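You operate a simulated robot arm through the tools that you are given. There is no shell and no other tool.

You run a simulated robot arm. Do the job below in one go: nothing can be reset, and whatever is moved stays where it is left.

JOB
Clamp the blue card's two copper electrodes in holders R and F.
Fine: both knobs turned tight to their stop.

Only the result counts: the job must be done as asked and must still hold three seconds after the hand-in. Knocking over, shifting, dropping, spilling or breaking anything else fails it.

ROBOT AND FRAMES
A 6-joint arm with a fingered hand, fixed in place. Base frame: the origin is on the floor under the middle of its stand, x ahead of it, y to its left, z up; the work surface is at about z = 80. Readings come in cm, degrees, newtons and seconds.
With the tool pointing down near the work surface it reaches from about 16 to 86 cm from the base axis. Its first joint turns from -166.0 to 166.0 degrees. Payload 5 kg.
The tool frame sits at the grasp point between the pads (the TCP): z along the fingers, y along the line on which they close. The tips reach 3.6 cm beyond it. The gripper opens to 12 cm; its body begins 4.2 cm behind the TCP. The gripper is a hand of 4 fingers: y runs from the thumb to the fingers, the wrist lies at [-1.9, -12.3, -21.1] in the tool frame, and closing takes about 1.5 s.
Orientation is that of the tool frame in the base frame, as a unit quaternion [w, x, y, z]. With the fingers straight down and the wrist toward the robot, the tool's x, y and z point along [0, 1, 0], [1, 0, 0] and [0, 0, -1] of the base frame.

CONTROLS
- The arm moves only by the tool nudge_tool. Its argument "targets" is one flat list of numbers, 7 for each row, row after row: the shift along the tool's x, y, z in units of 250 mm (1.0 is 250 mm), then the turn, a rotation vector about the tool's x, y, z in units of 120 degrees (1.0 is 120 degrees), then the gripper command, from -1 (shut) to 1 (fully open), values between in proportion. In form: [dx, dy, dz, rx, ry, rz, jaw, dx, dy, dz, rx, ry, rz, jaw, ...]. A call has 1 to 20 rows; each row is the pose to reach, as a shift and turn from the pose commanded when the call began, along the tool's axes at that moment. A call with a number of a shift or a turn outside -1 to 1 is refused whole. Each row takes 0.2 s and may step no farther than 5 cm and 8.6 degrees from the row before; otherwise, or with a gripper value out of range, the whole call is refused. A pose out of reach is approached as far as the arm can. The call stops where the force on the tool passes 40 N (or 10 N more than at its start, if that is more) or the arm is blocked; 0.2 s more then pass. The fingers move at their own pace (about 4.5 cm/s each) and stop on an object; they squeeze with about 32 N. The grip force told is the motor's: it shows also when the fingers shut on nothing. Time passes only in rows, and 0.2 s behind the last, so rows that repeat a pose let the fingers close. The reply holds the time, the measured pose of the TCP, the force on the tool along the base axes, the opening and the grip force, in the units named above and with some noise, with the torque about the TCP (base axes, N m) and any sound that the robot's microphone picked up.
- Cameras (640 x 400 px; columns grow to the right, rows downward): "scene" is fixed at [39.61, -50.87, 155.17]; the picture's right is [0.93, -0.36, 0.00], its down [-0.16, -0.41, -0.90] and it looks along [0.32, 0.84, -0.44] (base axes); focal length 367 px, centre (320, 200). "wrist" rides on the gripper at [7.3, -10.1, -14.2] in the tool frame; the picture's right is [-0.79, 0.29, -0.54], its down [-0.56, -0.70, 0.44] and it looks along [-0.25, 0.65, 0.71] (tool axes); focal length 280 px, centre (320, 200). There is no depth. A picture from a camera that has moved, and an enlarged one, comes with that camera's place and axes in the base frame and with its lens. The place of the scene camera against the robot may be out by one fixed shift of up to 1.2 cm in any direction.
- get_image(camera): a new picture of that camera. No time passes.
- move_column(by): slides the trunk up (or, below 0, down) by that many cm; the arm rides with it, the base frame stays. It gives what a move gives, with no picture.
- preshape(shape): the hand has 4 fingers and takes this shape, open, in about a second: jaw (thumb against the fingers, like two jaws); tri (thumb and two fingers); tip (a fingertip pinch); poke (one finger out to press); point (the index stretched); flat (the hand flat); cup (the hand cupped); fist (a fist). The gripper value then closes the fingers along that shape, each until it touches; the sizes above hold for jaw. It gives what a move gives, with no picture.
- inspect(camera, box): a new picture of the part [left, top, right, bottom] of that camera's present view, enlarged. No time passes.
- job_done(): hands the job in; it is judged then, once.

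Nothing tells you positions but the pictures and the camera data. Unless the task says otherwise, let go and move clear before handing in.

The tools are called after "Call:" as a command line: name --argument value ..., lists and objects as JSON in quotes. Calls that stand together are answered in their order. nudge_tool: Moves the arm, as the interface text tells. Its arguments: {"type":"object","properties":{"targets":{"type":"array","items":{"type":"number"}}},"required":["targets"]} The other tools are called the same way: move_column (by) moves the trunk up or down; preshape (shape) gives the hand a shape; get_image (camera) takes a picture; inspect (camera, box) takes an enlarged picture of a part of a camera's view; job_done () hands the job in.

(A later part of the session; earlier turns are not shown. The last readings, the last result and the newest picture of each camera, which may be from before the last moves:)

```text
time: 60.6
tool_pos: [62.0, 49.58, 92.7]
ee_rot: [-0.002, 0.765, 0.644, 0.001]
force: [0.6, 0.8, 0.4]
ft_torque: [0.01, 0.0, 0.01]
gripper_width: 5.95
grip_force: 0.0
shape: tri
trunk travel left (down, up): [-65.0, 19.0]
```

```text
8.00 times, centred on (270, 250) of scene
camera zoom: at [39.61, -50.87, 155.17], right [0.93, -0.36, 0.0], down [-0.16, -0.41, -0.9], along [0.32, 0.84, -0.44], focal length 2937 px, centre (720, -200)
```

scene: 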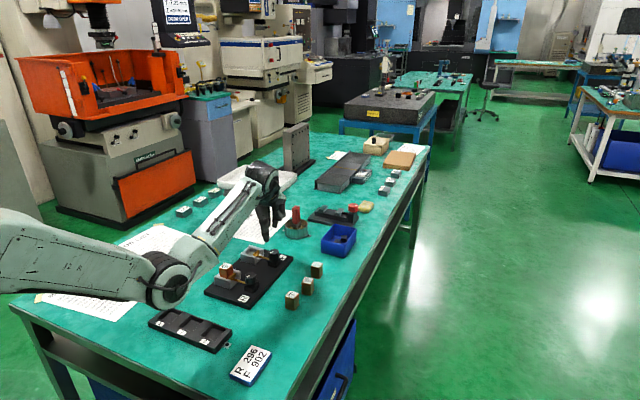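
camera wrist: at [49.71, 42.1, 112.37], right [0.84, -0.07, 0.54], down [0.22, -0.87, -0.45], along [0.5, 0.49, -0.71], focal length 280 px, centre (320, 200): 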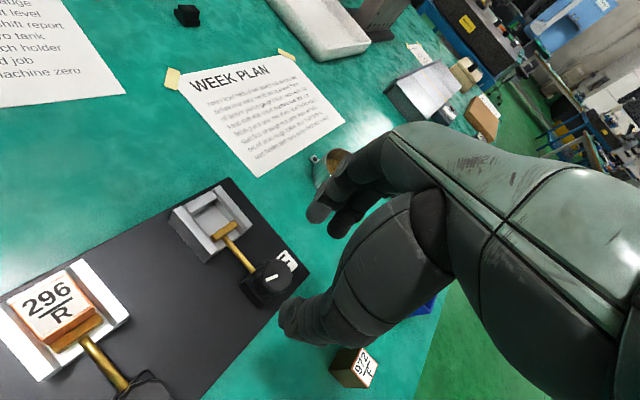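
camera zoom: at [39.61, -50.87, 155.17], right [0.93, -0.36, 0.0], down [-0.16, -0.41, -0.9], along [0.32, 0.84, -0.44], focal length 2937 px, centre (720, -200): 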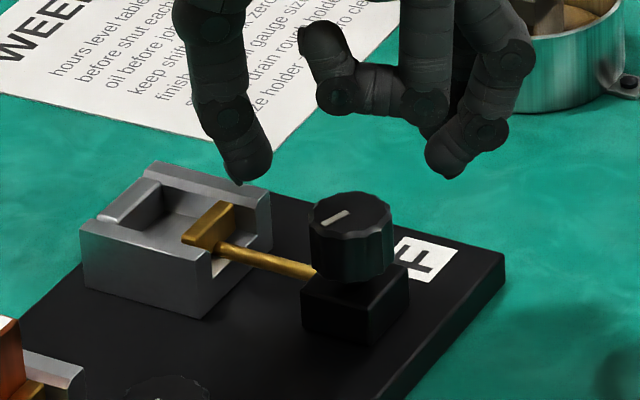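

Call:
nudge_tool --targets '[0.002, -0.002, 0.08, 0, 0, 0, 0, 0.002, -0.002, 0.168, 0, 0, 0, 0, 0.002, -0.002, 0.168, 0, 0, 0, -0.3, 0.002, -0.002, 0.168, 0, 0, 0, -0.6, 0.002, -0.002, 0.168, 0, 0, 0, -1, 0.002, -0.002, 0.168, 0, 0, 0, -1, 0.002, -0.002, 0.168, 0, 0, 0, -1]'

Call:
inspect --camera "wrist" --box '[240, 190, 360, 310]'

Call:
inspect --camera "scene" --box '[240, 225, 300, 275]'

```text
time: 62.2
tool_pos: [61.69, 49.46, 88.4]
ee_rot: [-0.003, 0.764, 0.645, 0.001]
force: [-0.8, -0.4, -1.6]
ft_torque: [-0.03, -0.04, 0.02]
gripper_width: 2.54
grip_force: 31.8
shape: tri
trunk travel left (down, up): [-65.0, 19.0]
```

```text
3.33 times, centred on (300, 250) of wrist
camera zoom: at [52.97, 58.35, 102.56], right [0.15, -0.83, 0.54], down [-0.79, -0.43, -0.44], along [0.6, -0.36, -0.72], focal length 935 px, centre (387, 33)
```

zoom: 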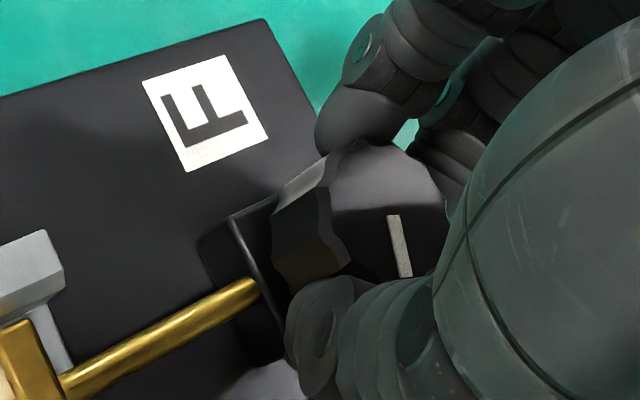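

```text
8.00 times, centred on (270, 250) of scene
camera zoom: at [39.61, -50.87, 155.17], right [0.93, -0.36, 0.0], down [-0.16, -0.41, -0.9], along [0.32, 0.84, -0.44], focal length 2937 px, centre (720, -200)
```

zoom: 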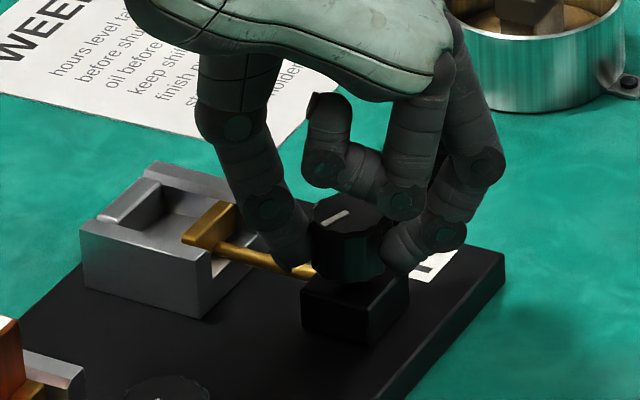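

Good grip. Turning F counter-clockwise 72° to open the clamp.

Call:
nudge_tool --targets '[0, 0, 0, 0, 0, -0.06, -1, 0, 0, 0, 0, 0, -0.12, -1, 0, 0, 0, 0, 0, -0.18, -1, 0, 0, 0, 0, 0, -0.24, -1, 0, 0, 0, 0, 0, -0.3, -1, 0, 0, 0, 0, 0, -0.36, -1, 0, 0, 0, 0, 0, -0.42, -1, 0, 0, 0, 0, 0, -0.48, -1, 0, 0, 0, 0, 0, -0.54, -1, 0, 0, 0, 0, 0, -0.6, -1, 0, 0, 0, 0, 0, -0.6, -1]'

Call:
inspect --camera "wrist" --box '[240, 190, 360, 310]'

Call:
inspect --camera "scene" --box '[240, 225, 300, 275]'

```text
time: 64.6
tool_pos: [61.91, 49.65, 88.34]
ee_rot: [-0.002, 0.239, 0.971, 0.002]
force: [-1.2, -12.9, -11.6]
ft_torque: [-0.39, 0.11, -0.03]
gripper_width: 2.44
grip_force: 31.6
shape: tri
trunk travel left (down, up): [-65.0, 19.0]
```

```text
3.33 times, centred on (300, 250) of wrist
camera zoom: at [50.86, 43.98, 102.57], right [0.83, -0.11, 0.54], down [0.17, -0.88, -0.45], along [0.53, 0.47, -0.71], focal length 935 px, centre (387, 33)
```

zoom: 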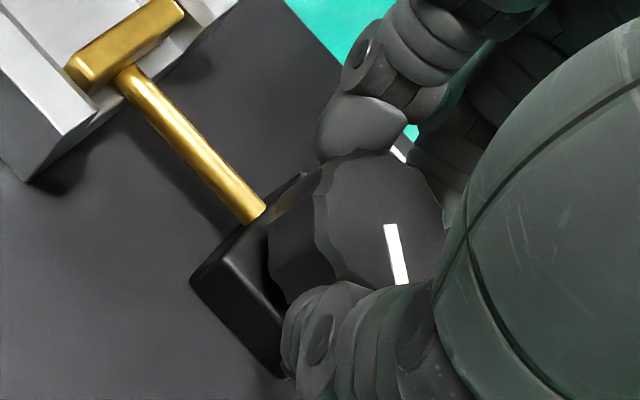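

```text
8.00 times, centred on (270, 250) of scene
camera zoom: at [39.61, -50.87, 155.17], right [0.93, -0.36, 0.0], down [-0.16, -0.41, -0.9], along [0.32, 0.84, -0.44], focal length 2937 px, centre (720, -200)
```

zoom: 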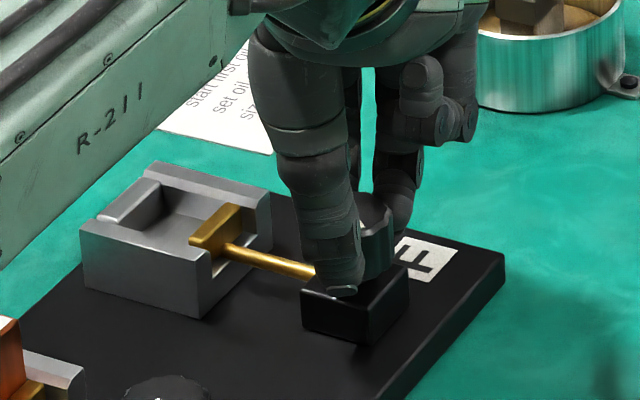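

F's clamp opened: the knob turned ~72° and the plate moved back ~3 mm. I'll release, rise and look toward block 902.

Call:
nudge_tool --targets '[0, 0, 0, 0, 0, 0, -0.6, 0, 0, 0, 0, 0, 0, -0.3, 0, 0, 0, 0, 0, 0, 0, 0, 0, -0.05, 0, 0, 0, 0, 0, 0, -0.17, 0, 0, 0, 0, 0, 0, -0.34, 0, 0, 0, 0, 0, 0, -0.44, 0, 0, 0, 0]'

Call:
inspect --camera "scene" --box '[215, 235, 295, 295]'

Call:
get_image --camera "wrist"

```text
time: 66.2
tool_pos: [61.71, 49.37, 99.31]
ee_rot: [-0.001, 0.24, 0.971, 0.001]
force: [-0.3, -0.7, -0.4]
ft_torque: [0.02, -0.01, -0.01]
gripper_width: 5.96
grip_force: 0.1
shape: tri
trunk travel left (down, up): [-65.0, 19.0]
```

```text
6.67 times, centred on (255, 265) of scene
camera zoom: at [39.61, -50.87, 155.17], right [0.93, -0.36, 0.0], down [-0.16, -0.41, -0.9], along [0.32, 0.84, -0.44], focal length 2448 px, centre (753, -233)
```

zoom: 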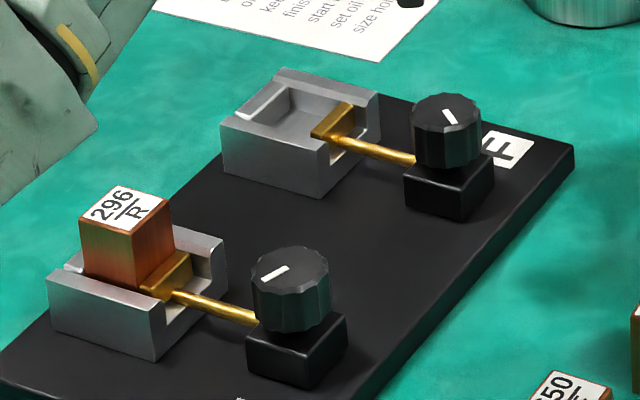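

```text
taken
camera wrist: at [50.62, 43.92, 113.47], right [0.83, -0.11, 0.54], down [0.17, -0.88, -0.45], along [0.53, 0.46, -0.71], focal length 280 px, centre (320, 200)
```

wrist: 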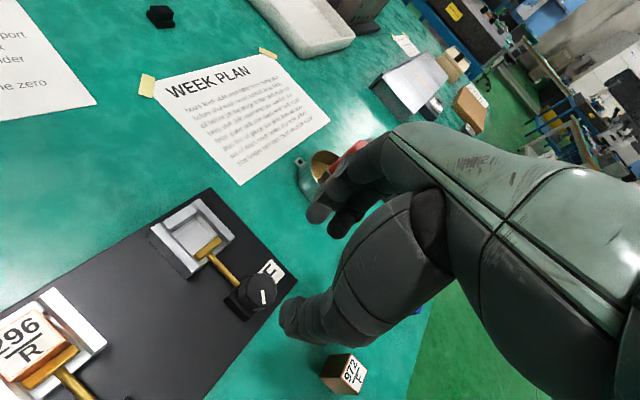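

F is open (mark turned, plate withdrawn). Moving above block 902 at (68.1, 34.4), rotating to its ~50.5° orientation.

Call:
nudge_tool --targets '[-0.1, -0.082, 0, 0, 0, 0.02, 0, -0.22, -0.18, 0, 0, 0, 0.045, 0, -0.34, -0.277, 0.02, 0, 0, 0.07, 0, -0.44, -0.358, 0.04, 0, 0, 0.0975, 0, -0.506, -0.411, 0.05, 0, 0, 0.0975, 0, -0.506, -0.411, 0.05, 0, 0, 0.0975, 0]'

Call:
get_image --camera "wrist"

Call:
inspect --camera "wrist" --box '[210, 250, 310, 330]'

Call:
get_image --camera "scene"

```text
time: 67.6
tool_pos: [68.17, 34.65, 98.32]
ee_rot: [-0.001, 0.337, 0.941, 0.003]
force: [0.4, 0.1, -0.5]
ft_torque: [-0.01, 0.0, 0.01]
gripper_width: 5.96
grip_force: 0.1
shape: tri
trunk travel left (down, up): [-65.0, 19.0]
```

```text
taken
camera wrist: at [56.22, 31.38, 112.55], right [0.79, -0.28, 0.54], down [-0.01, -0.89, -0.45], along [0.61, 0.35, -0.71], focal length 280 px, centre (320, 200)
```

wrist: 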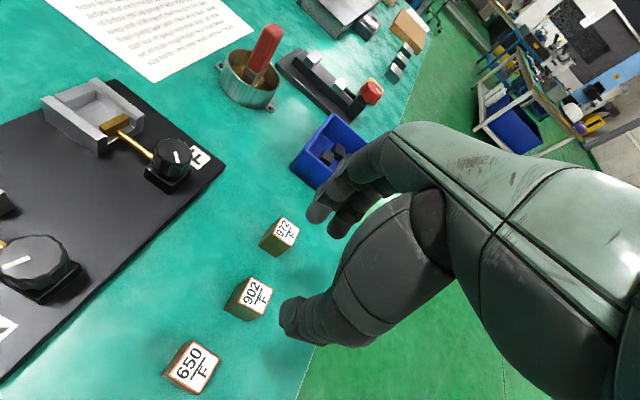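

```text
5.00 times, centred on (260, 290) of wrist
camera zoom: at [56.22, 31.38, 112.55], right [0.79, -0.28, 0.54], down [-0.01, -0.89, -0.45], along [0.61, 0.35, -0.71], focal length 1402 px, centre (620, -250)
```

zoom: 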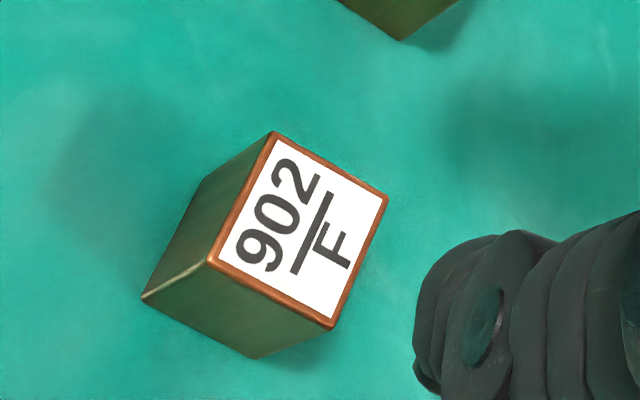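

```text
taken
```

scene: 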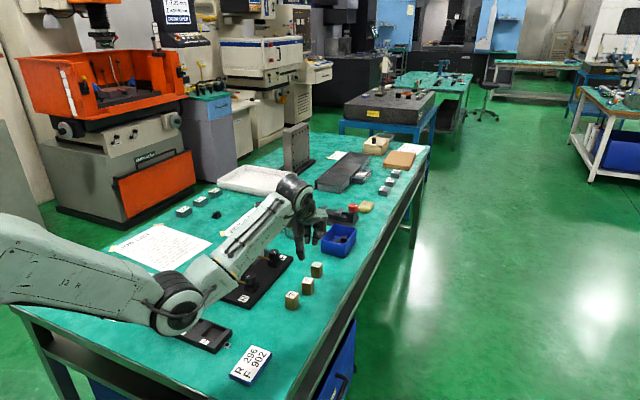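

902 is within 2 mm of the tool axis and rotated only ~1.3° from it. Correcting and descending with a 4.5 cm opening.

Call:
nudge_tool --targets '[-0.005, -0.0086, 0.12, 0, 0, -0.011, -0.25, -0.005, -0.0086, 0.24, 0, 0, -0.011, -0.25, -0.005, -0.0086, 0.34, 0, 0, -0.011, -0.25, -0.005, -0.0086, 0.38, 0, 0, -0.011, -0.25, -0.005, -0.0086, 0.38, 0, 0, -0.011, -0.25]'

Call:
inspect --camera "wrist" --box '[240, 190, 360, 310]'

Call:
inspect --camera "scene" --box '[280, 240, 340, 300]'

```text
time: 68.8
tool_pos: [68.07, 34.38, 88.71]
ee_rot: [-0.001, 0.326, 0.945, 0.003]
force: [-1.5, 0.0, 0.0]
ft_torque: [-0.03, -0.02, -0.01]
gripper_width: 4.54
grip_force: 0.0
shape: tri
trunk travel left (down, up): [-65.0, 19.0]
```

```text
3.33 times, centred on (300, 250) of wrist
camera zoom: at [56.18, 30.87, 102.99], right [0.8, -0.26, 0.54], down [0.01, -0.89, -0.45], along [0.6, 0.36, -0.71], focal length 935 px, centre (387, 33)
```

zoom: 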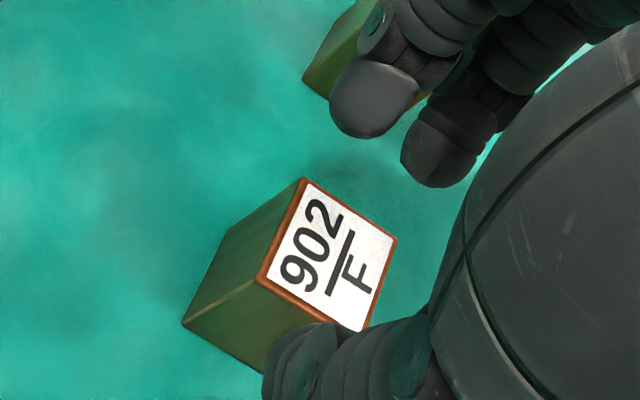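

```text
6.67 times, centred on (310, 270) of scene
camera zoom: at [39.61, -50.87, 155.17], right [0.93, -0.36, 0.0], down [-0.16, -0.41, -0.9], along [0.32, 0.84, -0.44], focal length 2448 px, centre (387, -267)
```

zoom: 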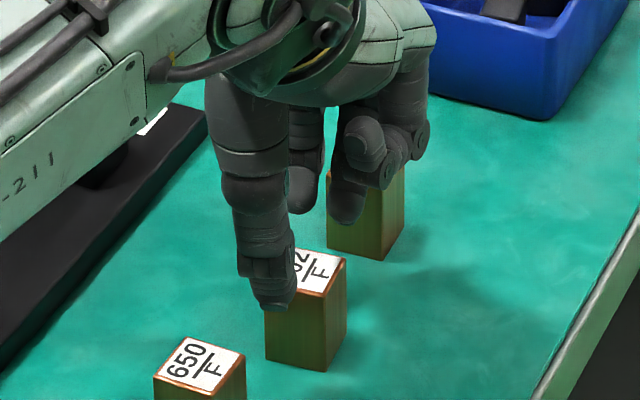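

Aligned within 1 mm. Descending the last 2.4 cm and gripping 902.

Call:
nudge_tool --targets '[0, 0, 0.048, 0, 0, 0, -0.25, 0, 0, 0.095, 0, 0, 0, -0.25, 0, 0, 0.095, 0, 0, 0, -0.45, 0, 0, 0.095, 0, 0, 0, -0.6, 0, 0, 0.095, 0, 0, 0, -0.8, 0, 0, 0.095, 0, 0, 0, -1, 0, 0, 0.095, 0, 0, 0, -1]'

Call:
nudge_tool --targets '[0, 0, -0.04, 0, 0, 0, -1, 0, 0, -0.12, 0, 0, 0, -1, 0, 0, -0.24, 0, 0, 0, -1, 0, 0, -0.38, 0, 0, 0, -1, 0, 0, -0.52, 0, 0, 0, -1, 0, 0, -0.6, 0, 0, 0, -1]'

Call:
get_image --camera "wrist"

Call:
get_image --camera "scene"

```text
time: 70.4
tool_pos: [68.24, 34.45, 86.27]
ee_rot: [-0.002, 0.326, 0.945, 0.003]
force: [0.0, 0.2, -0.8]
ft_torque: [-0.01, 0.02, 0.01]
gripper_width: 2.49
grip_force: 31.7
shape: tri
trunk travel left (down, up): [-65.0, 19.0]
```

```text
time: 71.8
tool_pos: [68.21, 34.45, 101.35]
ee_rot: [-0.002, 0.326, 0.945, 0.003]
force: [-0.2, -0.1, -3.6]
ft_torque: [-0.01, 0.0, 0.01]
gripper_width: 2.47
grip_force: 31.8
shape: tri
trunk travel left (down, up): [-65.0, 19.0]
```

```text
taken
camera wrist: at [56.34, 30.98, 115.67], right [0.8, -0.26, 0.54], down [0.01, -0.89, -0.45], along [0.6, 0.36, -0.71], focal length 280 px, centre (320, 200)
```

wrist: 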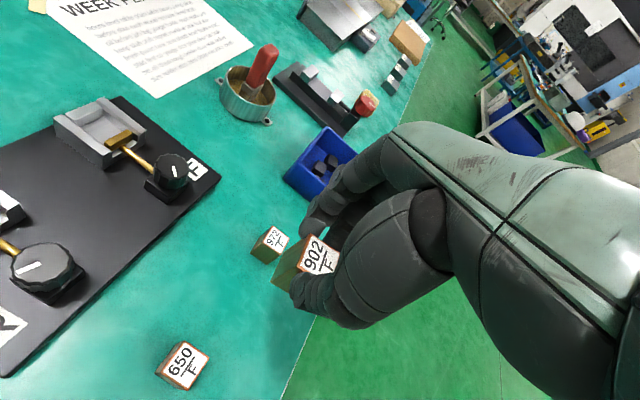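

```text
taken
```

scene: 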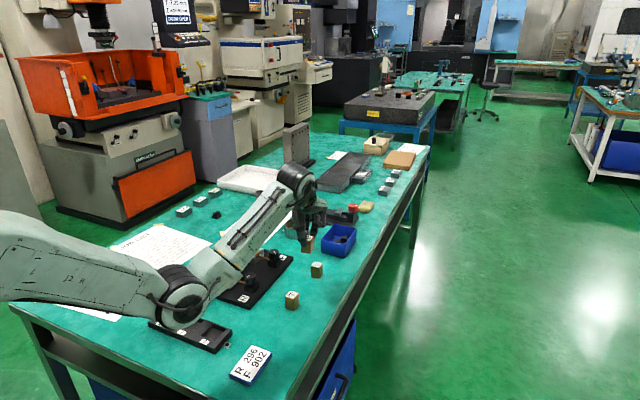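

902 is in hand and clear. Carrying it over to F's pocket, rotating to yaw 45°.

Call:
nudge_tool --targets '[0.1, 0.038, 0, 0, 0, 0.008, -1, 0.25, 0.096, 0, 0, 0, 0.016, -1, 0.42, 0.161, 0, 0, 0, 0.026, -1, 0.59, 0.226, 0, 0, 0, 0.038, -1, 0.74, 0.283, 0, 0, 0, 0.048, -1, 0.86, 0.329, 0, 0, 0, 0.0575, -1, 0.93, 0.356, 0, 0, 0, 0.0575, -1, 0.93, 0.356, 0, 0, 0, 0.0575, -1]'

Call:
get_image --camera "wrist"

Call:
inspect --camera "wrist" --box '[200, 240, 300, 340]'

Call:
inspect --camera "wrist" --box '[260, 215, 360, 315]'

```text
time: 73.6
tool_pos: [55.42, 55.75, 101.27]
ee_rot: [-0.002, 0.382, 0.924, 0.002]
force: [-0.2, -0.5, -2.4]
ft_torque: [0.02, -0.01, 0.01]
gripper_width: 2.46
grip_force: 32.1
shape: tri
trunk travel left (down, up): [-65.0, 19.0]
```

```text
taken
camera wrist: at [43.17, 53.76, 115.57], right [0.76, -0.36, 0.54], down [-0.1, -0.89, -0.45], along [0.64, 0.29, -0.71], focal length 280 px, centre (320, 200)
```

wrist: 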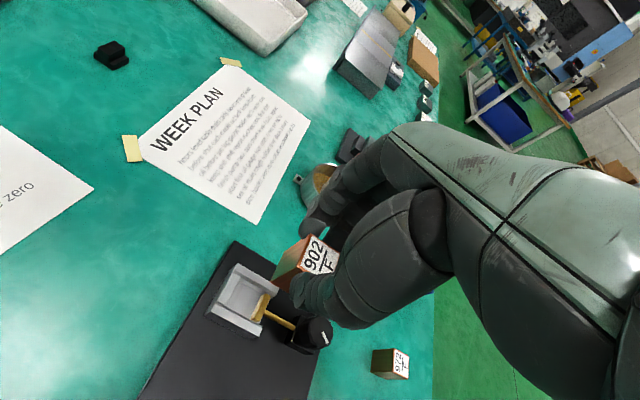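

```text
4.00 times, centred on (250, 290) of wrist
camera zoom: at [43.17, 53.76, 115.57], right [0.76, -0.36, 0.54], down [-0.1, -0.89, -0.45], along [0.64, 0.29, -0.71], focal length 1122 px, centre (600, -160)
```

zoom: 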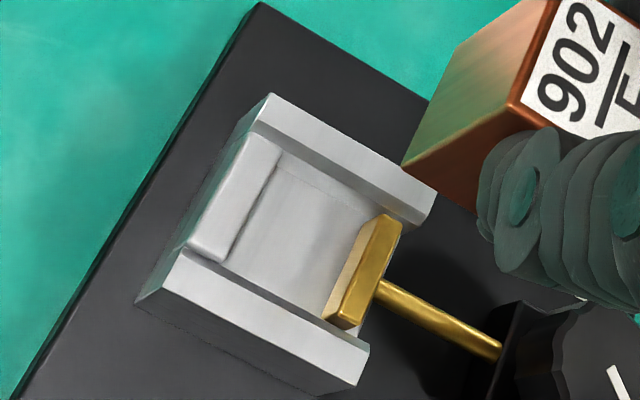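

```text
4.00 times, centred on (310, 265) of wrist
camera zoom: at [43.17, 53.76, 115.57], right [0.76, -0.36, 0.54], down [-0.1, -0.89, -0.45], along [0.64, 0.29, -0.71], focal length 1122 px, centre (360, -60)
```

zoom: 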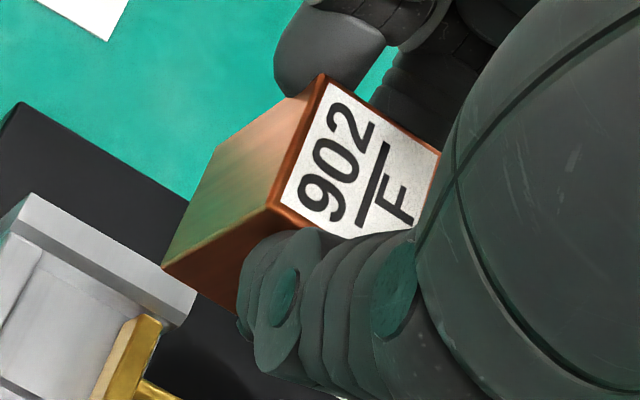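

F's pocket now gives a ~3.3 cm gap for the 2.86 cm block, and the block is centred to within 1 mm. Lowering to just above the walls.

Call:
nudge_tool --targets '[0, 0.0036, 0.12, 0, 0, 0, -1, 0, 0.0036, 0.24, 0, 0, 0, -1, 0, 0.0036, 0.34, 0, 0, 0, -1, 0, 0.0036, 0.4, 0, 0, 0, -1, 0, 0.0036, 0.4, 0, 0, 0, -1, 0, 0.0036, 0.4, 0, 0, 0, -1]'

Call:
inspect --camera "wrist" --box '[255, 230, 315, 290]'

Call:
inspect --camera "scene" --box '[240, 240, 272, 262]'

```text
time: 75.0
tool_pos: [55.46, 55.93, 91.33]
ee_rot: [-0.002, 0.383, 0.924, 0.003]
force: [-0.6, -0.9, -2.9]
ft_torque: [0.01, -0.01, 0.0]
gripper_width: 2.49
grip_force: 31.9
shape: tri
trunk travel left (down, up): [-65.0, 19.0]
```

```text
6.67 times, centred on (285, 260) of wrist
camera zoom: at [43.29, 53.88, 105.52], right [0.76, -0.36, 0.54], down [-0.1, -0.89, -0.45], along [0.64, 0.29, -0.71], focal length 1869 px, centre (553, -200)
```

zoom: 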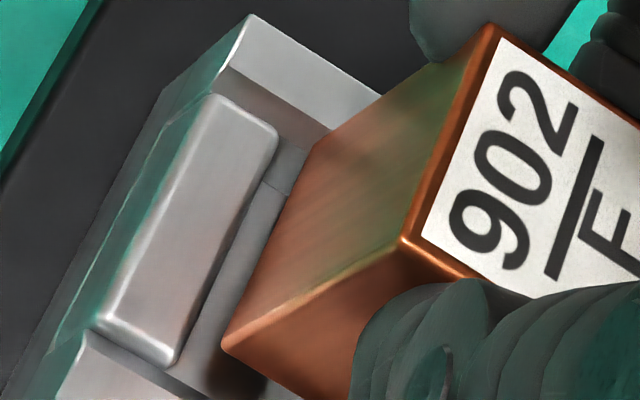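

```text
16.00 times, centred on (256, 251) of scene
camera zoom: at [39.61, -50.87, 155.17], right [0.93, -0.36, 0.0], down [-0.16, -0.41, -0.9], along [0.32, 0.84, -0.44], focal length 5874 px, centre (1344, -616)
```

zoom: 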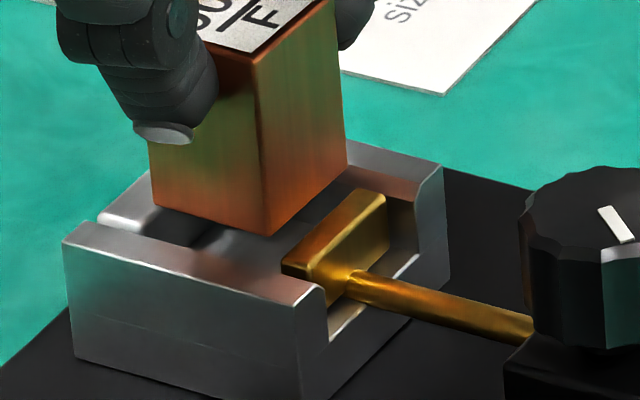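

About 2.3 mm clearance on both sides. Lowering into the pocket.

Call:
nudge_tool --targets '[0, 0, 0.012, 0, 0, 0, -1, 0, 0, 0.024, 0, 0, 0, -1, 0, 0, 0.036, 0, 0, 0, -1, 0, 0, 0.048, 0, 0, 0, -1, 0, 0, 0.06, 0, 0, 0, -1]'

Call:
inspect --camera "scene" --box '[240, 240, 272, 262]'

Call:
inspect --camera "wrist" --box '[255, 220, 315, 280]'

```text
time: 76.2
tool_pos: [55.53, 55.77, 89.78]
ee_rot: [-0.002, 0.383, 0.924, 0.002]
force: [-1.2, -0.2, -3.5]
ft_torque: [0.03, 0.0, -0.03]
gripper_width: 2.47
grip_force: 31.9
shape: tri
trunk travel left (down, up): [-65.0, 19.0]
```

```text
16.00 times, centred on (256, 251) of scene
camera zoom: at [39.61, -50.87, 155.17], right [0.93, -0.36, 0.0], down [-0.16, -0.41, -0.9], along [0.32, 0.84, -0.44], focal length 5874 px, centre (1344, -616)
```

zoom: 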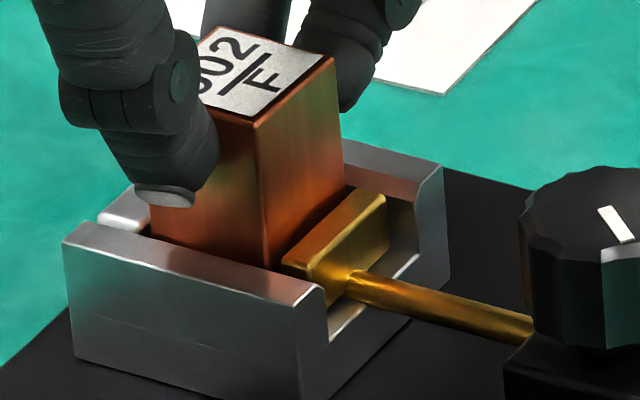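

```text
6.67 times, centred on (285, 250) of wrist
camera zoom: at [43.19, 53.83, 104.02], right [0.76, -0.36, 0.54], down [-0.1, -0.89, -0.45], along [0.64, 0.29, -0.71], focal length 1869 px, centre (553, -133)
```

zoom: 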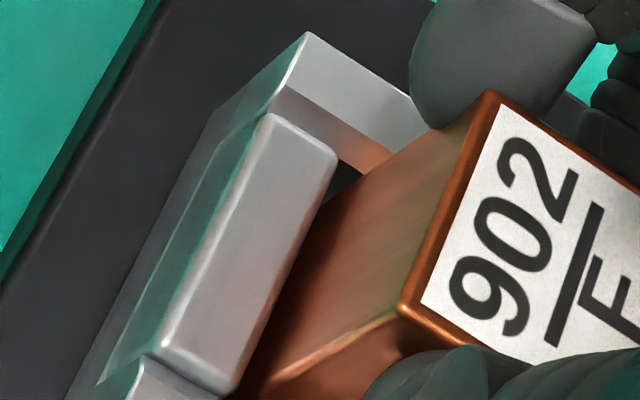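

Call:
nudge_tool --targets '[0, 0, 0.008, 0, 0, 0, -1, 0, 0, 0.016, 0, 0, 0, -1, 0, 0, 0.024, 0, 0, 0, -1, 0, 0, 0.03, 0, 0, 0, -1]'

Call:
inspect --camera "scene" --box '[240, 240, 272, 262]'

```text
time: 77.2
tool_pos: [55.6, 55.9, 89.3]
ee_rot: [-0.001, 0.383, 0.924, 0.003]
force: [1.1, 0.5, 3.0]
ft_torque: [0.01, -0.04, 0.0]
gripper_width: 2.47
grip_force: 31.9
shape: tri
trunk travel left (down, up): [-65.0, 19.0]
```

```text
16.00 times, centred on (256, 251) of scene
camera zoom: at [39.61, -50.87, 155.17], right [0.93, -0.36, 0.0], down [-0.16, -0.41, -0.9], along [0.32, 0.84, -0.44], focal length 5874 px, centre (1344, -616)
```

zoom: 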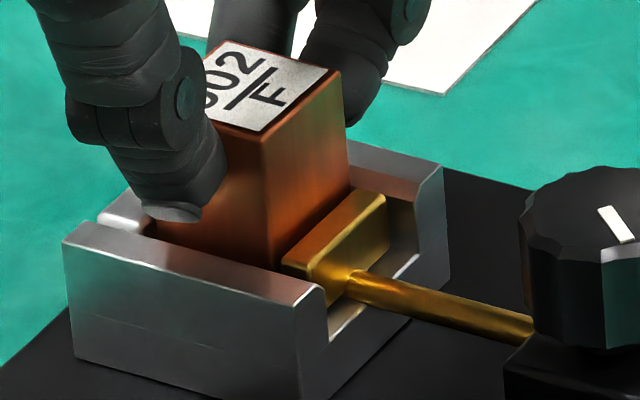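

It's touching the floor (≈6 N). Releasing 902 and rising.

Call:
nudge_tool --targets '[0, 0, 0.002, 0, 0, 0, -1, 0, 0, 0, 0, 0, 0, -0.5, 0, 0, 0, 0, 0, 0, -0.3, 0, 0, 0, 0, 0, 0, -0.15, 0, 0, 0, 0, 0, 0, -0.15, 0, 0, -0.04, 0, 0, 0, -0.15, 0, 0, -0.14, 0, 0, 0, -0.15, 0, 0, -0.28, 0, 0, 0, -0.1, 0, 0, -0.4, 0, 0, 0, 0]'

Call:
inspect --camera "scene" --box '[215, 235, 295, 295]'

Call:
inspect --camera "scene" --box '[240, 240, 272, 262]'

Call:
get_image --camera "wrist"

```text
time: 79.2
tool_pos: [55.47, 55.8, 99.23]
ee_rot: [-0.001, 0.382, 0.924, 0.002]
force: [0.2, -0.1, 0.7]
ft_torque: [0.01, 0.01, 0.02]
gripper_width: 5.95
grip_force: 0.1
shape: tri
trunk travel left (down, up): [-65.0, 19.0]
```

```text
6.67 times, centred on (255, 265) of scene
camera zoom: at [39.61, -50.87, 155.17], right [0.93, -0.36, 0.0], down [-0.16, -0.41, -0.9], along [0.32, 0.84, -0.44], focal length 2448 px, centre (753, -233)
```

zoom: 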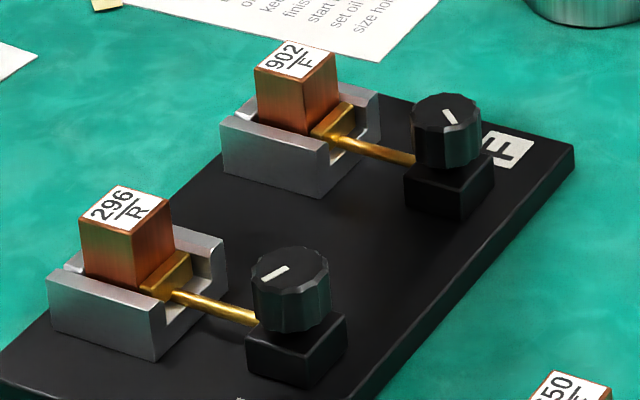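

```text
16.00 times, centred on (256, 251) of scene
camera zoom: at [39.61, -50.87, 155.17], right [0.93, -0.36, 0.0], down [-0.16, -0.41, -0.9], along [0.32, 0.84, -0.44], focal length 5874 px, centre (1344, -616)
```

zoom: 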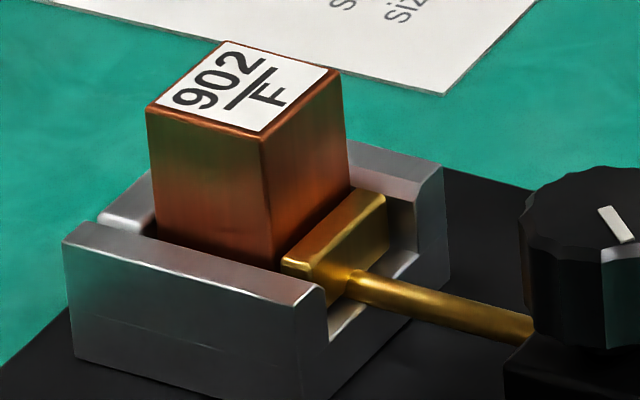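

```text
taken
camera wrist: at [43.15, 53.82, 113.53], right [0.76, -0.36, 0.54], down [-0.1, -0.89, -0.45], along [0.64, 0.29, -0.71], focal length 280 px, centre (320, 200)
```

wrist: 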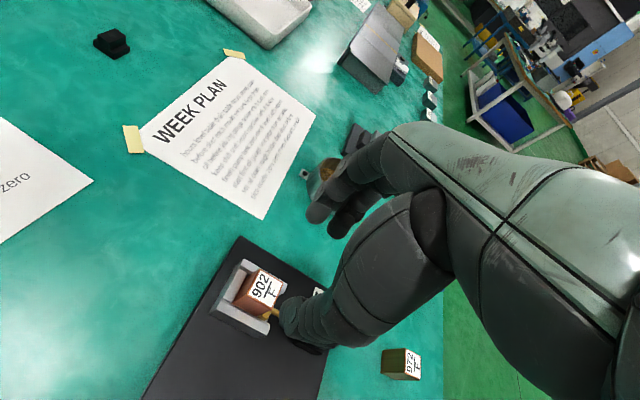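

Both electrodes are seated: 296 in R, 902 in F. Now to F's knob at yaw 65° to tighten clockwise.

Call:
nudge_tool --targets '[-0.12, 0.001, 0, 0, 0, -0.055, 0, -0.24, 0.003, 0, 0, 0, -0.11, 0, -0.358, 0.004, 0, 0, 0, -0.1667, 0, -0.358, 0.004, 0.13, 0, 0, -0.1667, 0, -0.358, 0.004, 0.26, 0, 0, -0.1667, 0, -0.358, 0.004, 0.26, 0, 0, -0.1667, 0]'

Call:
inspect --camera "wrist" --box '[230, 200, 350, 320]'

Call:
inspect --camera "scene" --box '[240, 225, 300, 275]'

```text
time: 80.6
tool_pos: [61.85, 49.8, 92.59]
ee_rot: [-0.002, 0.217, 0.976, 0.003]
force: [-0.3, 0.4, 0.3]
ft_torque: [0.02, 0.0, 0.02]
gripper_width: 5.98
grip_force: 0.1
shape: tri
trunk travel left (down, up): [-65.0, 19.0]
```

```text
3.33 times, centred on (290, 260) of wrist
camera zoom: at [50.98, 43.73, 106.65], right [0.84, -0.08, 0.54], down [0.21, -0.87, -0.45], along [0.5, 0.49, -0.71], focal length 935 px, centre (420, 0)
```

zoom: 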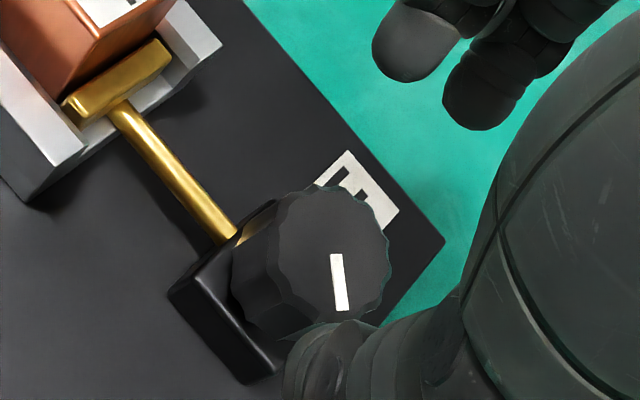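

```text
8.00 times, centred on (270, 250) of scene
camera zoom: at [39.61, -50.87, 155.17], right [0.93, -0.36, 0.0], down [-0.16, -0.41, -0.9], along [0.32, 0.84, -0.44], focal length 2937 px, centre (720, -200)
```

zoom: 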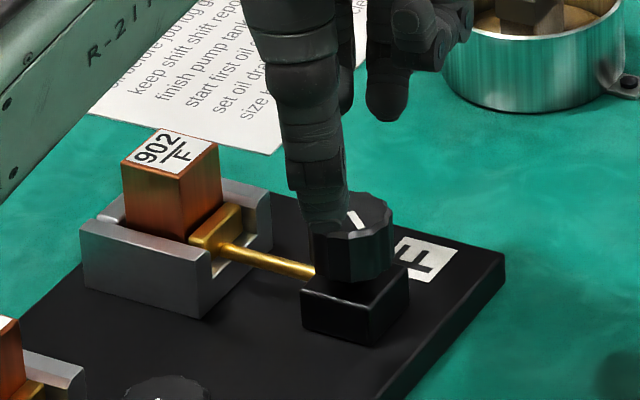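

Call:
nudge_tool --targets '[-0.004, -0.005, 0.08, 0, 0, 0, 0, -0.004, -0.005, 0.162, 0, 0, 0, 0, -0.004, -0.005, 0.162, 0, 0, 0, -0.3, -0.004, -0.005, 0.162, 0, 0, 0, -0.6, -0.004, -0.005, 0.162, 0, 0, 0, -1, -0.004, -0.005, 0.162, 0, 0, 0, -1, -0.004, -0.005, 0.162, 0, 0, 0, -1]'

Call:
nudge_tool --targets '[0, 0, 0, 0, 0, 0.06, -1, 0, 0, 0, 0, 0, 0.12, -1, 0, 0, 0, 0, 0, 0.18, -1, 0, 0, 0, 0, 0, 0.24, -1, 0, 0, 0, 0, 0, 0.3, -1, 0, 0, 0, 0, 0, 0.36, -1, 0, 0, 0, 0, 0, 0.42, -1, 0, 0, 0, 0, 0, 0.48, -1, 0, 0, 0, 0, 0, 0.54, -1, 0, 0, 0, 0, 0, 0.58, -1, 0, 0, 0, 0, 0, 0.58, -1]'

Call:
inspect --camera "wrist" --box '[240, 190, 360, 310]'

Call:
inspect --camera "scene" --box '[240, 225, 300, 275]'

```text
time: 82.2
tool_pos: [61.82, 49.63, 88.54]
ee_rot: [-0.002, 0.216, 0.976, 0.002]
force: [0.0, -2.0, -2.1]
ft_torque: [-0.06, 0.03, 0.0]
gripper_width: 2.49
grip_force: 32.1
shape: tri
trunk travel left (down, up): [-65.0, 19.0]
```

```text
time: 84.6
tool_pos: [61.8, 49.63, 88.74]
ee_rot: [-0.002, 0.735, 0.678, 0.002]
force: [-3.9, 5.8, 0.8]
ft_torque: [0.18, 0.07, 0.05]
gripper_width: 2.48
grip_force: 31.7
shape: tri
trunk travel left (down, up): [-65.0, 19.0]
```

```text
3.33 times, centred on (300, 250) of wrist
camera zoom: at [52.34, 57.54, 102.88], right [0.22, -0.81, 0.54], down [-0.74, -0.5, -0.45], along [0.63, -0.3, -0.72], focal length 935 px, centre (387, 33)
```

zoom: 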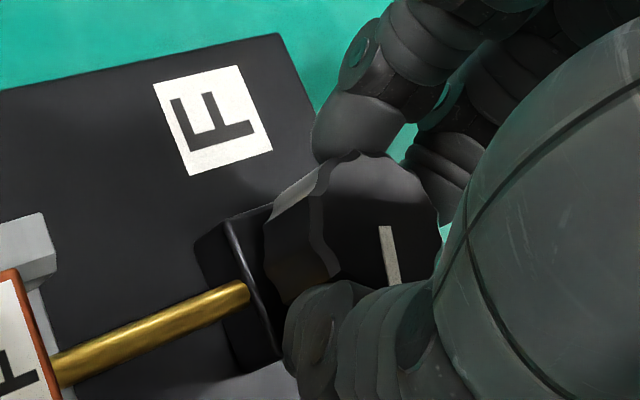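

```text
8.00 times, centred on (270, 250) of scene
camera zoom: at [39.61, -50.87, 155.17], right [0.93, -0.36, 0.0], down [-0.16, -0.41, -0.9], along [0.32, 0.84, -0.44], focal length 2937 px, centre (720, -200)
```

zoom: 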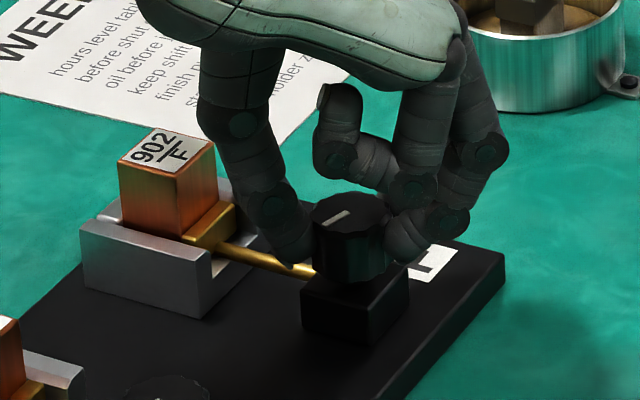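

The knob followed ~70° and the plate closed on 902. I'll re-grip counter-clockwise to finish the tightening with a full stroke.

Call:
nudge_tool --targets '[0, 0, 0, 0, 0, 0, -0.6, 0, 0, 0, 0, 0, 0, -0.3, 0, 0, 0, 0, 0, 0, 0, 0, 0, -0.05, 0, 0, 0, 0, 0, 0, -0.17, 0, 0, 0, 0, 0, 0, -0.17, 0, 0, -0.065, 0, 0, 0, -0.17, 0, 0, -0.13, 0, 0, 0, -0.17, 0, 0, -0.195, 0, 0, 0, -0.17, 0, 0, -0.26, 0, 0, 0, -0.17, 0, 0, -0.325, 0, 0, 0, -0.17, 0, 0, -0.39, 0, 0, 0, -0.17, 0, 0, -0.455, 0, 0, 0, -0.17, 0, 0, -0.5, 0, 0, 0, -0.17, 0, 0, -0.5, 0]'

Call:
inspect --camera "wrist" --box '[230, 200, 350, 320]'

Call:
inspect --camera "scene" --box '[240, 225, 300, 275]'

```text
time: 87.6
tool_pos: [61.99, 49.48, 92.91]
ee_rot: [-0.001, 0.296, 0.955, 0.003]
force: [-0.5, -0.3, -0.1]
ft_torque: [0.02, -0.01, 0.01]
gripper_width: 5.98
grip_force: 0.1
shape: tri
trunk travel left (down, up): [-65.0, 19.0]
```

```text
3.33 times, centred on (290, 260) of wrist
camera zoom: at [50.31, 45.22, 107.07], right [0.81, -0.21, 0.54], down [0.06, -0.89, -0.45], along [0.58, 0.4, -0.71], focal length 935 px, centre (420, 0)
```

zoom: 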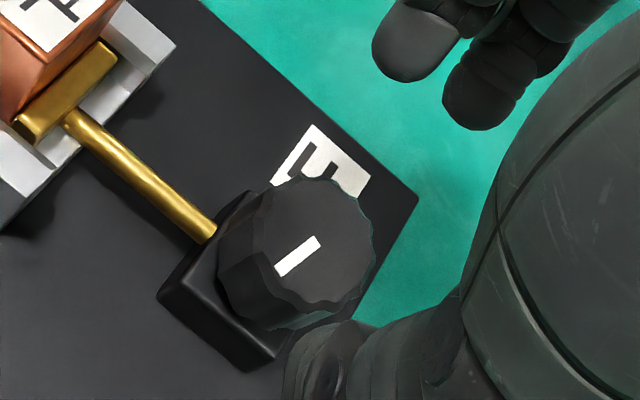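

```text
8.00 times, centred on (270, 250) of scene
camera zoom: at [39.61, -50.87, 155.17], right [0.93, -0.36, 0.0], down [-0.16, -0.41, -0.9], along [0.32, 0.84, -0.44], focal length 2937 px, centre (720, -200)
```

zoom: 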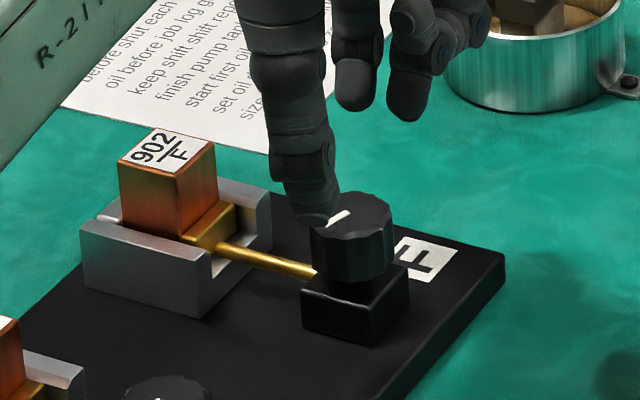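

The mark is within ~5° of the stop angle. Re-gripping for the final tightening.

Call:
nudge_tool --targets '[0.008, 0.002, 0.09, 0, 0, 0, 0, 0.008, 0.002, 0.178, 0, 0, 0, 0, 0.008, 0.002, 0.178, 0, 0, 0, -0.3, 0.008, 0.002, 0.178, 0, 0, 0, -0.6, 0.008, 0.002, 0.178, 0, 0, 0, -1, 0.008, 0.002, 0.178, 0, 0, 0, -1, 0.008, 0.002, 0.178, 0, 0, 0, -1]'

Call:
nudge_tool --targets '[0, 0, 0, 0, 0, 0.05, -1, 0, 0, 0, 0, 0, 0.1, -1, 0, 0, 0, 0, 0, 0.15, -1, 0, 0, 0, 0, 0, 0.2, -1, 0, 0, 0, 0, 0, 0.25, -1, 0, 0, 0, 0, 0, 0.3, -1, 0, 0, 0, 0, 0, 0.35, -1, 0, 0, 0, 0, 0, 0.35, -1]'

Call:
inspect --camera "wrist" --box '[240, 190, 360, 310]'

Call:
inspect --camera "scene" --box '[240, 225, 300, 275]'

```text
time: 89.2
tool_pos: [61.92, 49.79, 88.33]
ee_rot: [-0.001, 0.297, 0.955, 0.002]
force: [-2.7, -2.0, -1.8]
ft_torque: [-0.05, 0.06, 0.0]
gripper_width: 2.44
grip_force: 31.7
shape: tri
trunk travel left (down, up): [-65.0, 19.0]
```

```text
time: 91.0
tool_pos: [61.75, 50.02, 88.31]
ee_rot: [-0.003, 0.619, 0.785, 0.003]
force: [-11.3, 24.0, -9.8]
ft_torque: [0.87, 0.11, 0.64]
gripper_width: 2.2
grip_force: 32.1
shape: tri
trunk travel left (down, up): [-65.0, 19.0]
```

```text
3.33 times, centred on (300, 250) of wrist
camera zoom: at [50.26, 54.72, 102.53], right [0.46, -0.7, 0.54], down [-0.55, -0.7, -0.45], along [0.69, -0.09, -0.72], focal length 935 px, centre (387, 33)
```

zoom: 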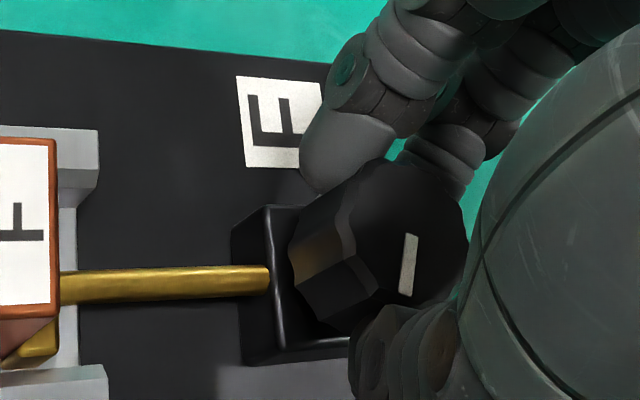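

```text
8.00 times, centred on (270, 250) of scene
camera zoom: at [39.61, -50.87, 155.17], right [0.93, -0.36, 0.0], down [-0.16, -0.41, -0.9], along [0.32, 0.84, -0.44], focal length 2937 px, centre (720, -200)
```

zoom: 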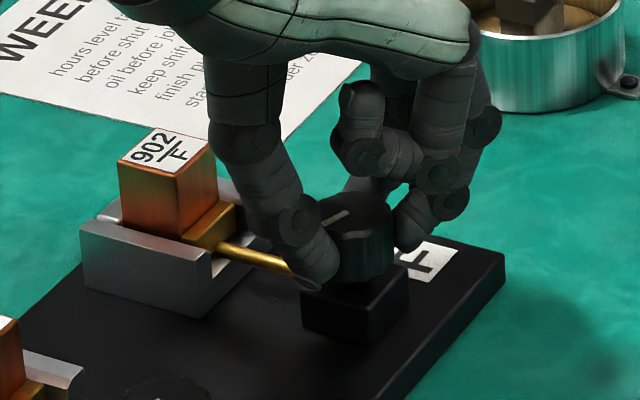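

F is against its stop (0.64 Nm, mark at the same 206° as the empty stop). Releasing and rising to verify both marks.

Call:
nudge_tool --targets '[0, 0, 0, 0, 0, 0, -0.6, 0, 0, 0, 0, 0, 0, -0.3, 0, 0, 0, 0, 0, 0, 0, 0, 0, -0.05, 0, 0, 0, 0, 0, 0, -0.17, 0, 0, 0, 0, 0, 0, -0.34, 0, 0, 0, 0, 0, 0, -0.44, 0, 0, 0, 0, 0, 0, -0.44, 0, 0, 0, 0]'

Call:
inspect --camera "scene" --box '[215, 235, 295, 295]'

Call:
inspect --camera "scene" --box '[246, 240, 286, 268]'

Call:
inspect --camera "scene" --box '[222, 262, 262, 290]'

Call:
get_image --camera "wrist"

```text
time: 92.8
tool_pos: [61.91, 49.68, 99.41]
ee_rot: [-0.001, 0.62, 0.785, 0.002]
force: [-0.8, -0.2, 0.0]
ft_torque: [0.02, 0.02, 0.0]
gripper_width: 5.94
grip_force: 0.0
shape: tri
trunk travel left (down, up): [-65.0, 19.0]
```

```text
6.67 times, centred on (255, 265) of scene
camera zoom: at [39.61, -50.87, 155.17], right [0.93, -0.36, 0.0], down [-0.16, -0.41, -0.9], along [0.32, 0.84, -0.44], focal length 2448 px, centre (753, -233)
```

zoom: 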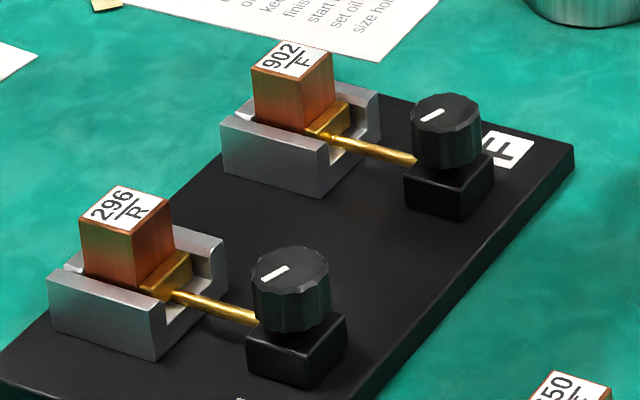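

```text
14.29 times, centred on (266, 254) of scene
camera zoom: at [39.61, -50.87, 155.17], right [0.93, -0.36, 0.0], down [-0.16, -0.41, -0.9], along [0.32, 0.84, -0.44], focal length 5245 px, centre (1091, -571)
```

zoom: 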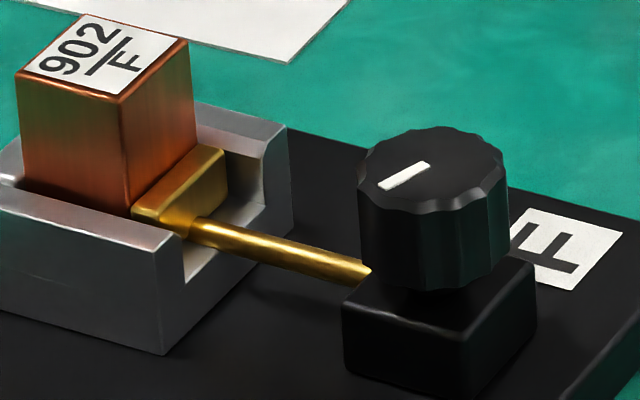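

```text
14.29 times, centred on (242, 276) of scene
camera zoom: at [39.61, -50.87, 155.17], right [0.93, -0.36, 0.0], down [-0.16, -0.41, -0.9], along [0.32, 0.84, -0.44], focal length 5245 px, centre (1434, -886)
```

zoom: 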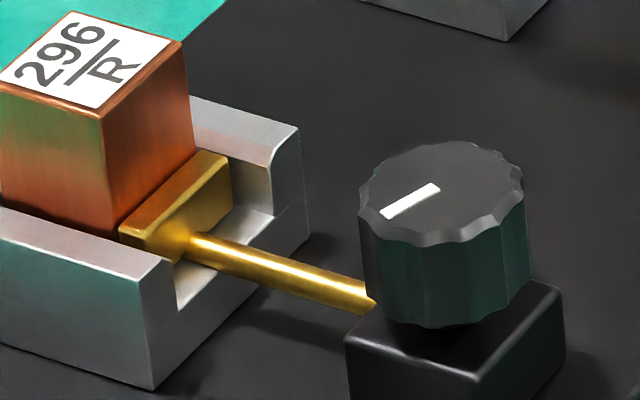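

```text
taken
camera wrist: at [50.4, 54.36, 113.68], right [0.46, -0.7, 0.54], down [-0.55, -0.7, -0.45], along [0.69, -0.09, -0.72], focal length 280 px, centre (320, 200)
```

wrist: 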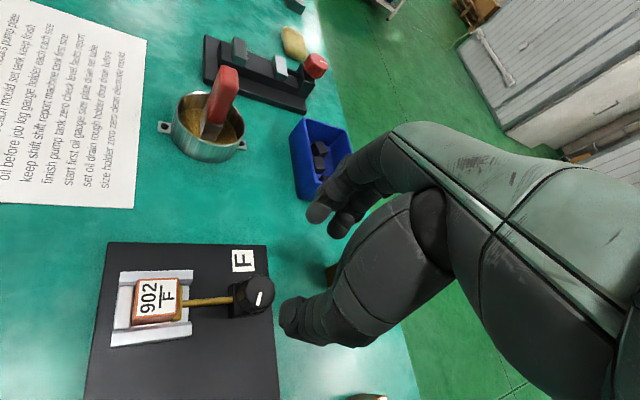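

Both marks read the same stop angle (≈202° for each) and both plates press on their electrodes. I'll move the hand well clear and take a final look.

Call:
nudge_tool --targets '[0, 0, -0.15, 0, 0, 0, 0, 0, 0, -0.3, 0, 0, 0, 0, 0, -0.1, -0.45, 0, 0, 0, 0, 0, -0.25, -0.55, 0, 0, 0, 0, 0, -0.4, -0.6, 0, 0, 0, 0, 0, -0.4, -0.6, 0, 0, 0, 0]'

Call:
get_image --camera "scene"

Call:
inspect --camera "scene" --box '[200, 220, 360, 320]'

Call:
get_image --camera "wrist"

```text
time: 94.2
tool_pos: [51.8, 47.28, 114.47]
ee_rot: [-0.002, 0.62, 0.785, 0.001]
force: [0.6, 0.4, -0.1]
ft_torque: [-0.01, -0.02, -0.04]
gripper_width: 5.99
grip_force: 0.1
shape: tri
trunk travel left (down, up): [-65.0, 19.0]
```

```text
taken
```

scene: 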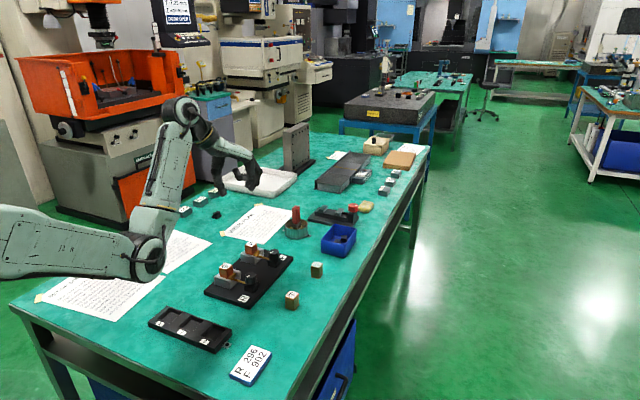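

```text
4.00 times, centred on (280, 270) of scene
camera zoom: at [39.61, -50.87, 155.17], right [0.93, -0.36, 0.0], down [-0.16, -0.41, -0.9], along [0.32, 0.84, -0.44], focal length 1468 px, centre (480, -80)
```

zoom: 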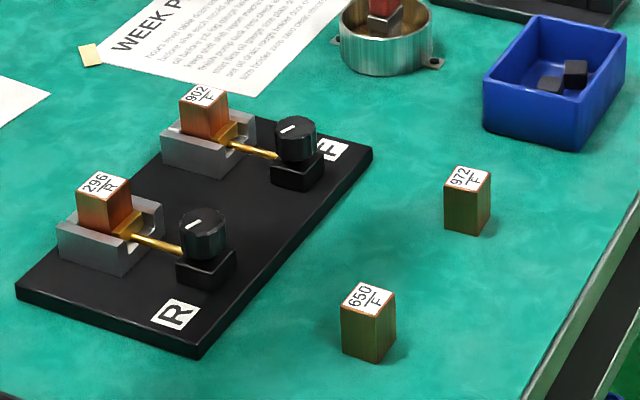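

```text
taken
camera wrist: at [40.38, 51.92, 128.7], right [0.46, -0.7, 0.54], down [-0.55, -0.7, -0.45], along [0.69, -0.09, -0.72], focal length 280 px, centre (320, 200)
```

wrist: 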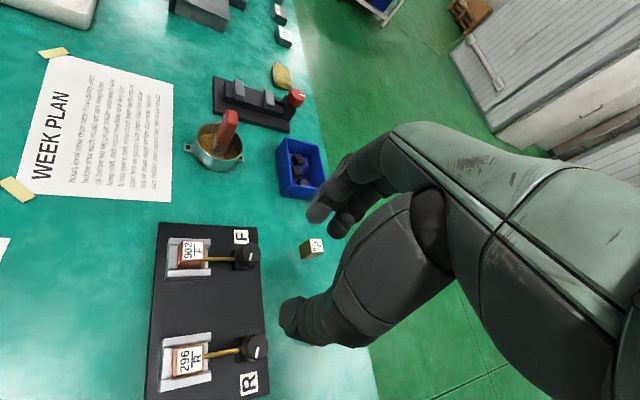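

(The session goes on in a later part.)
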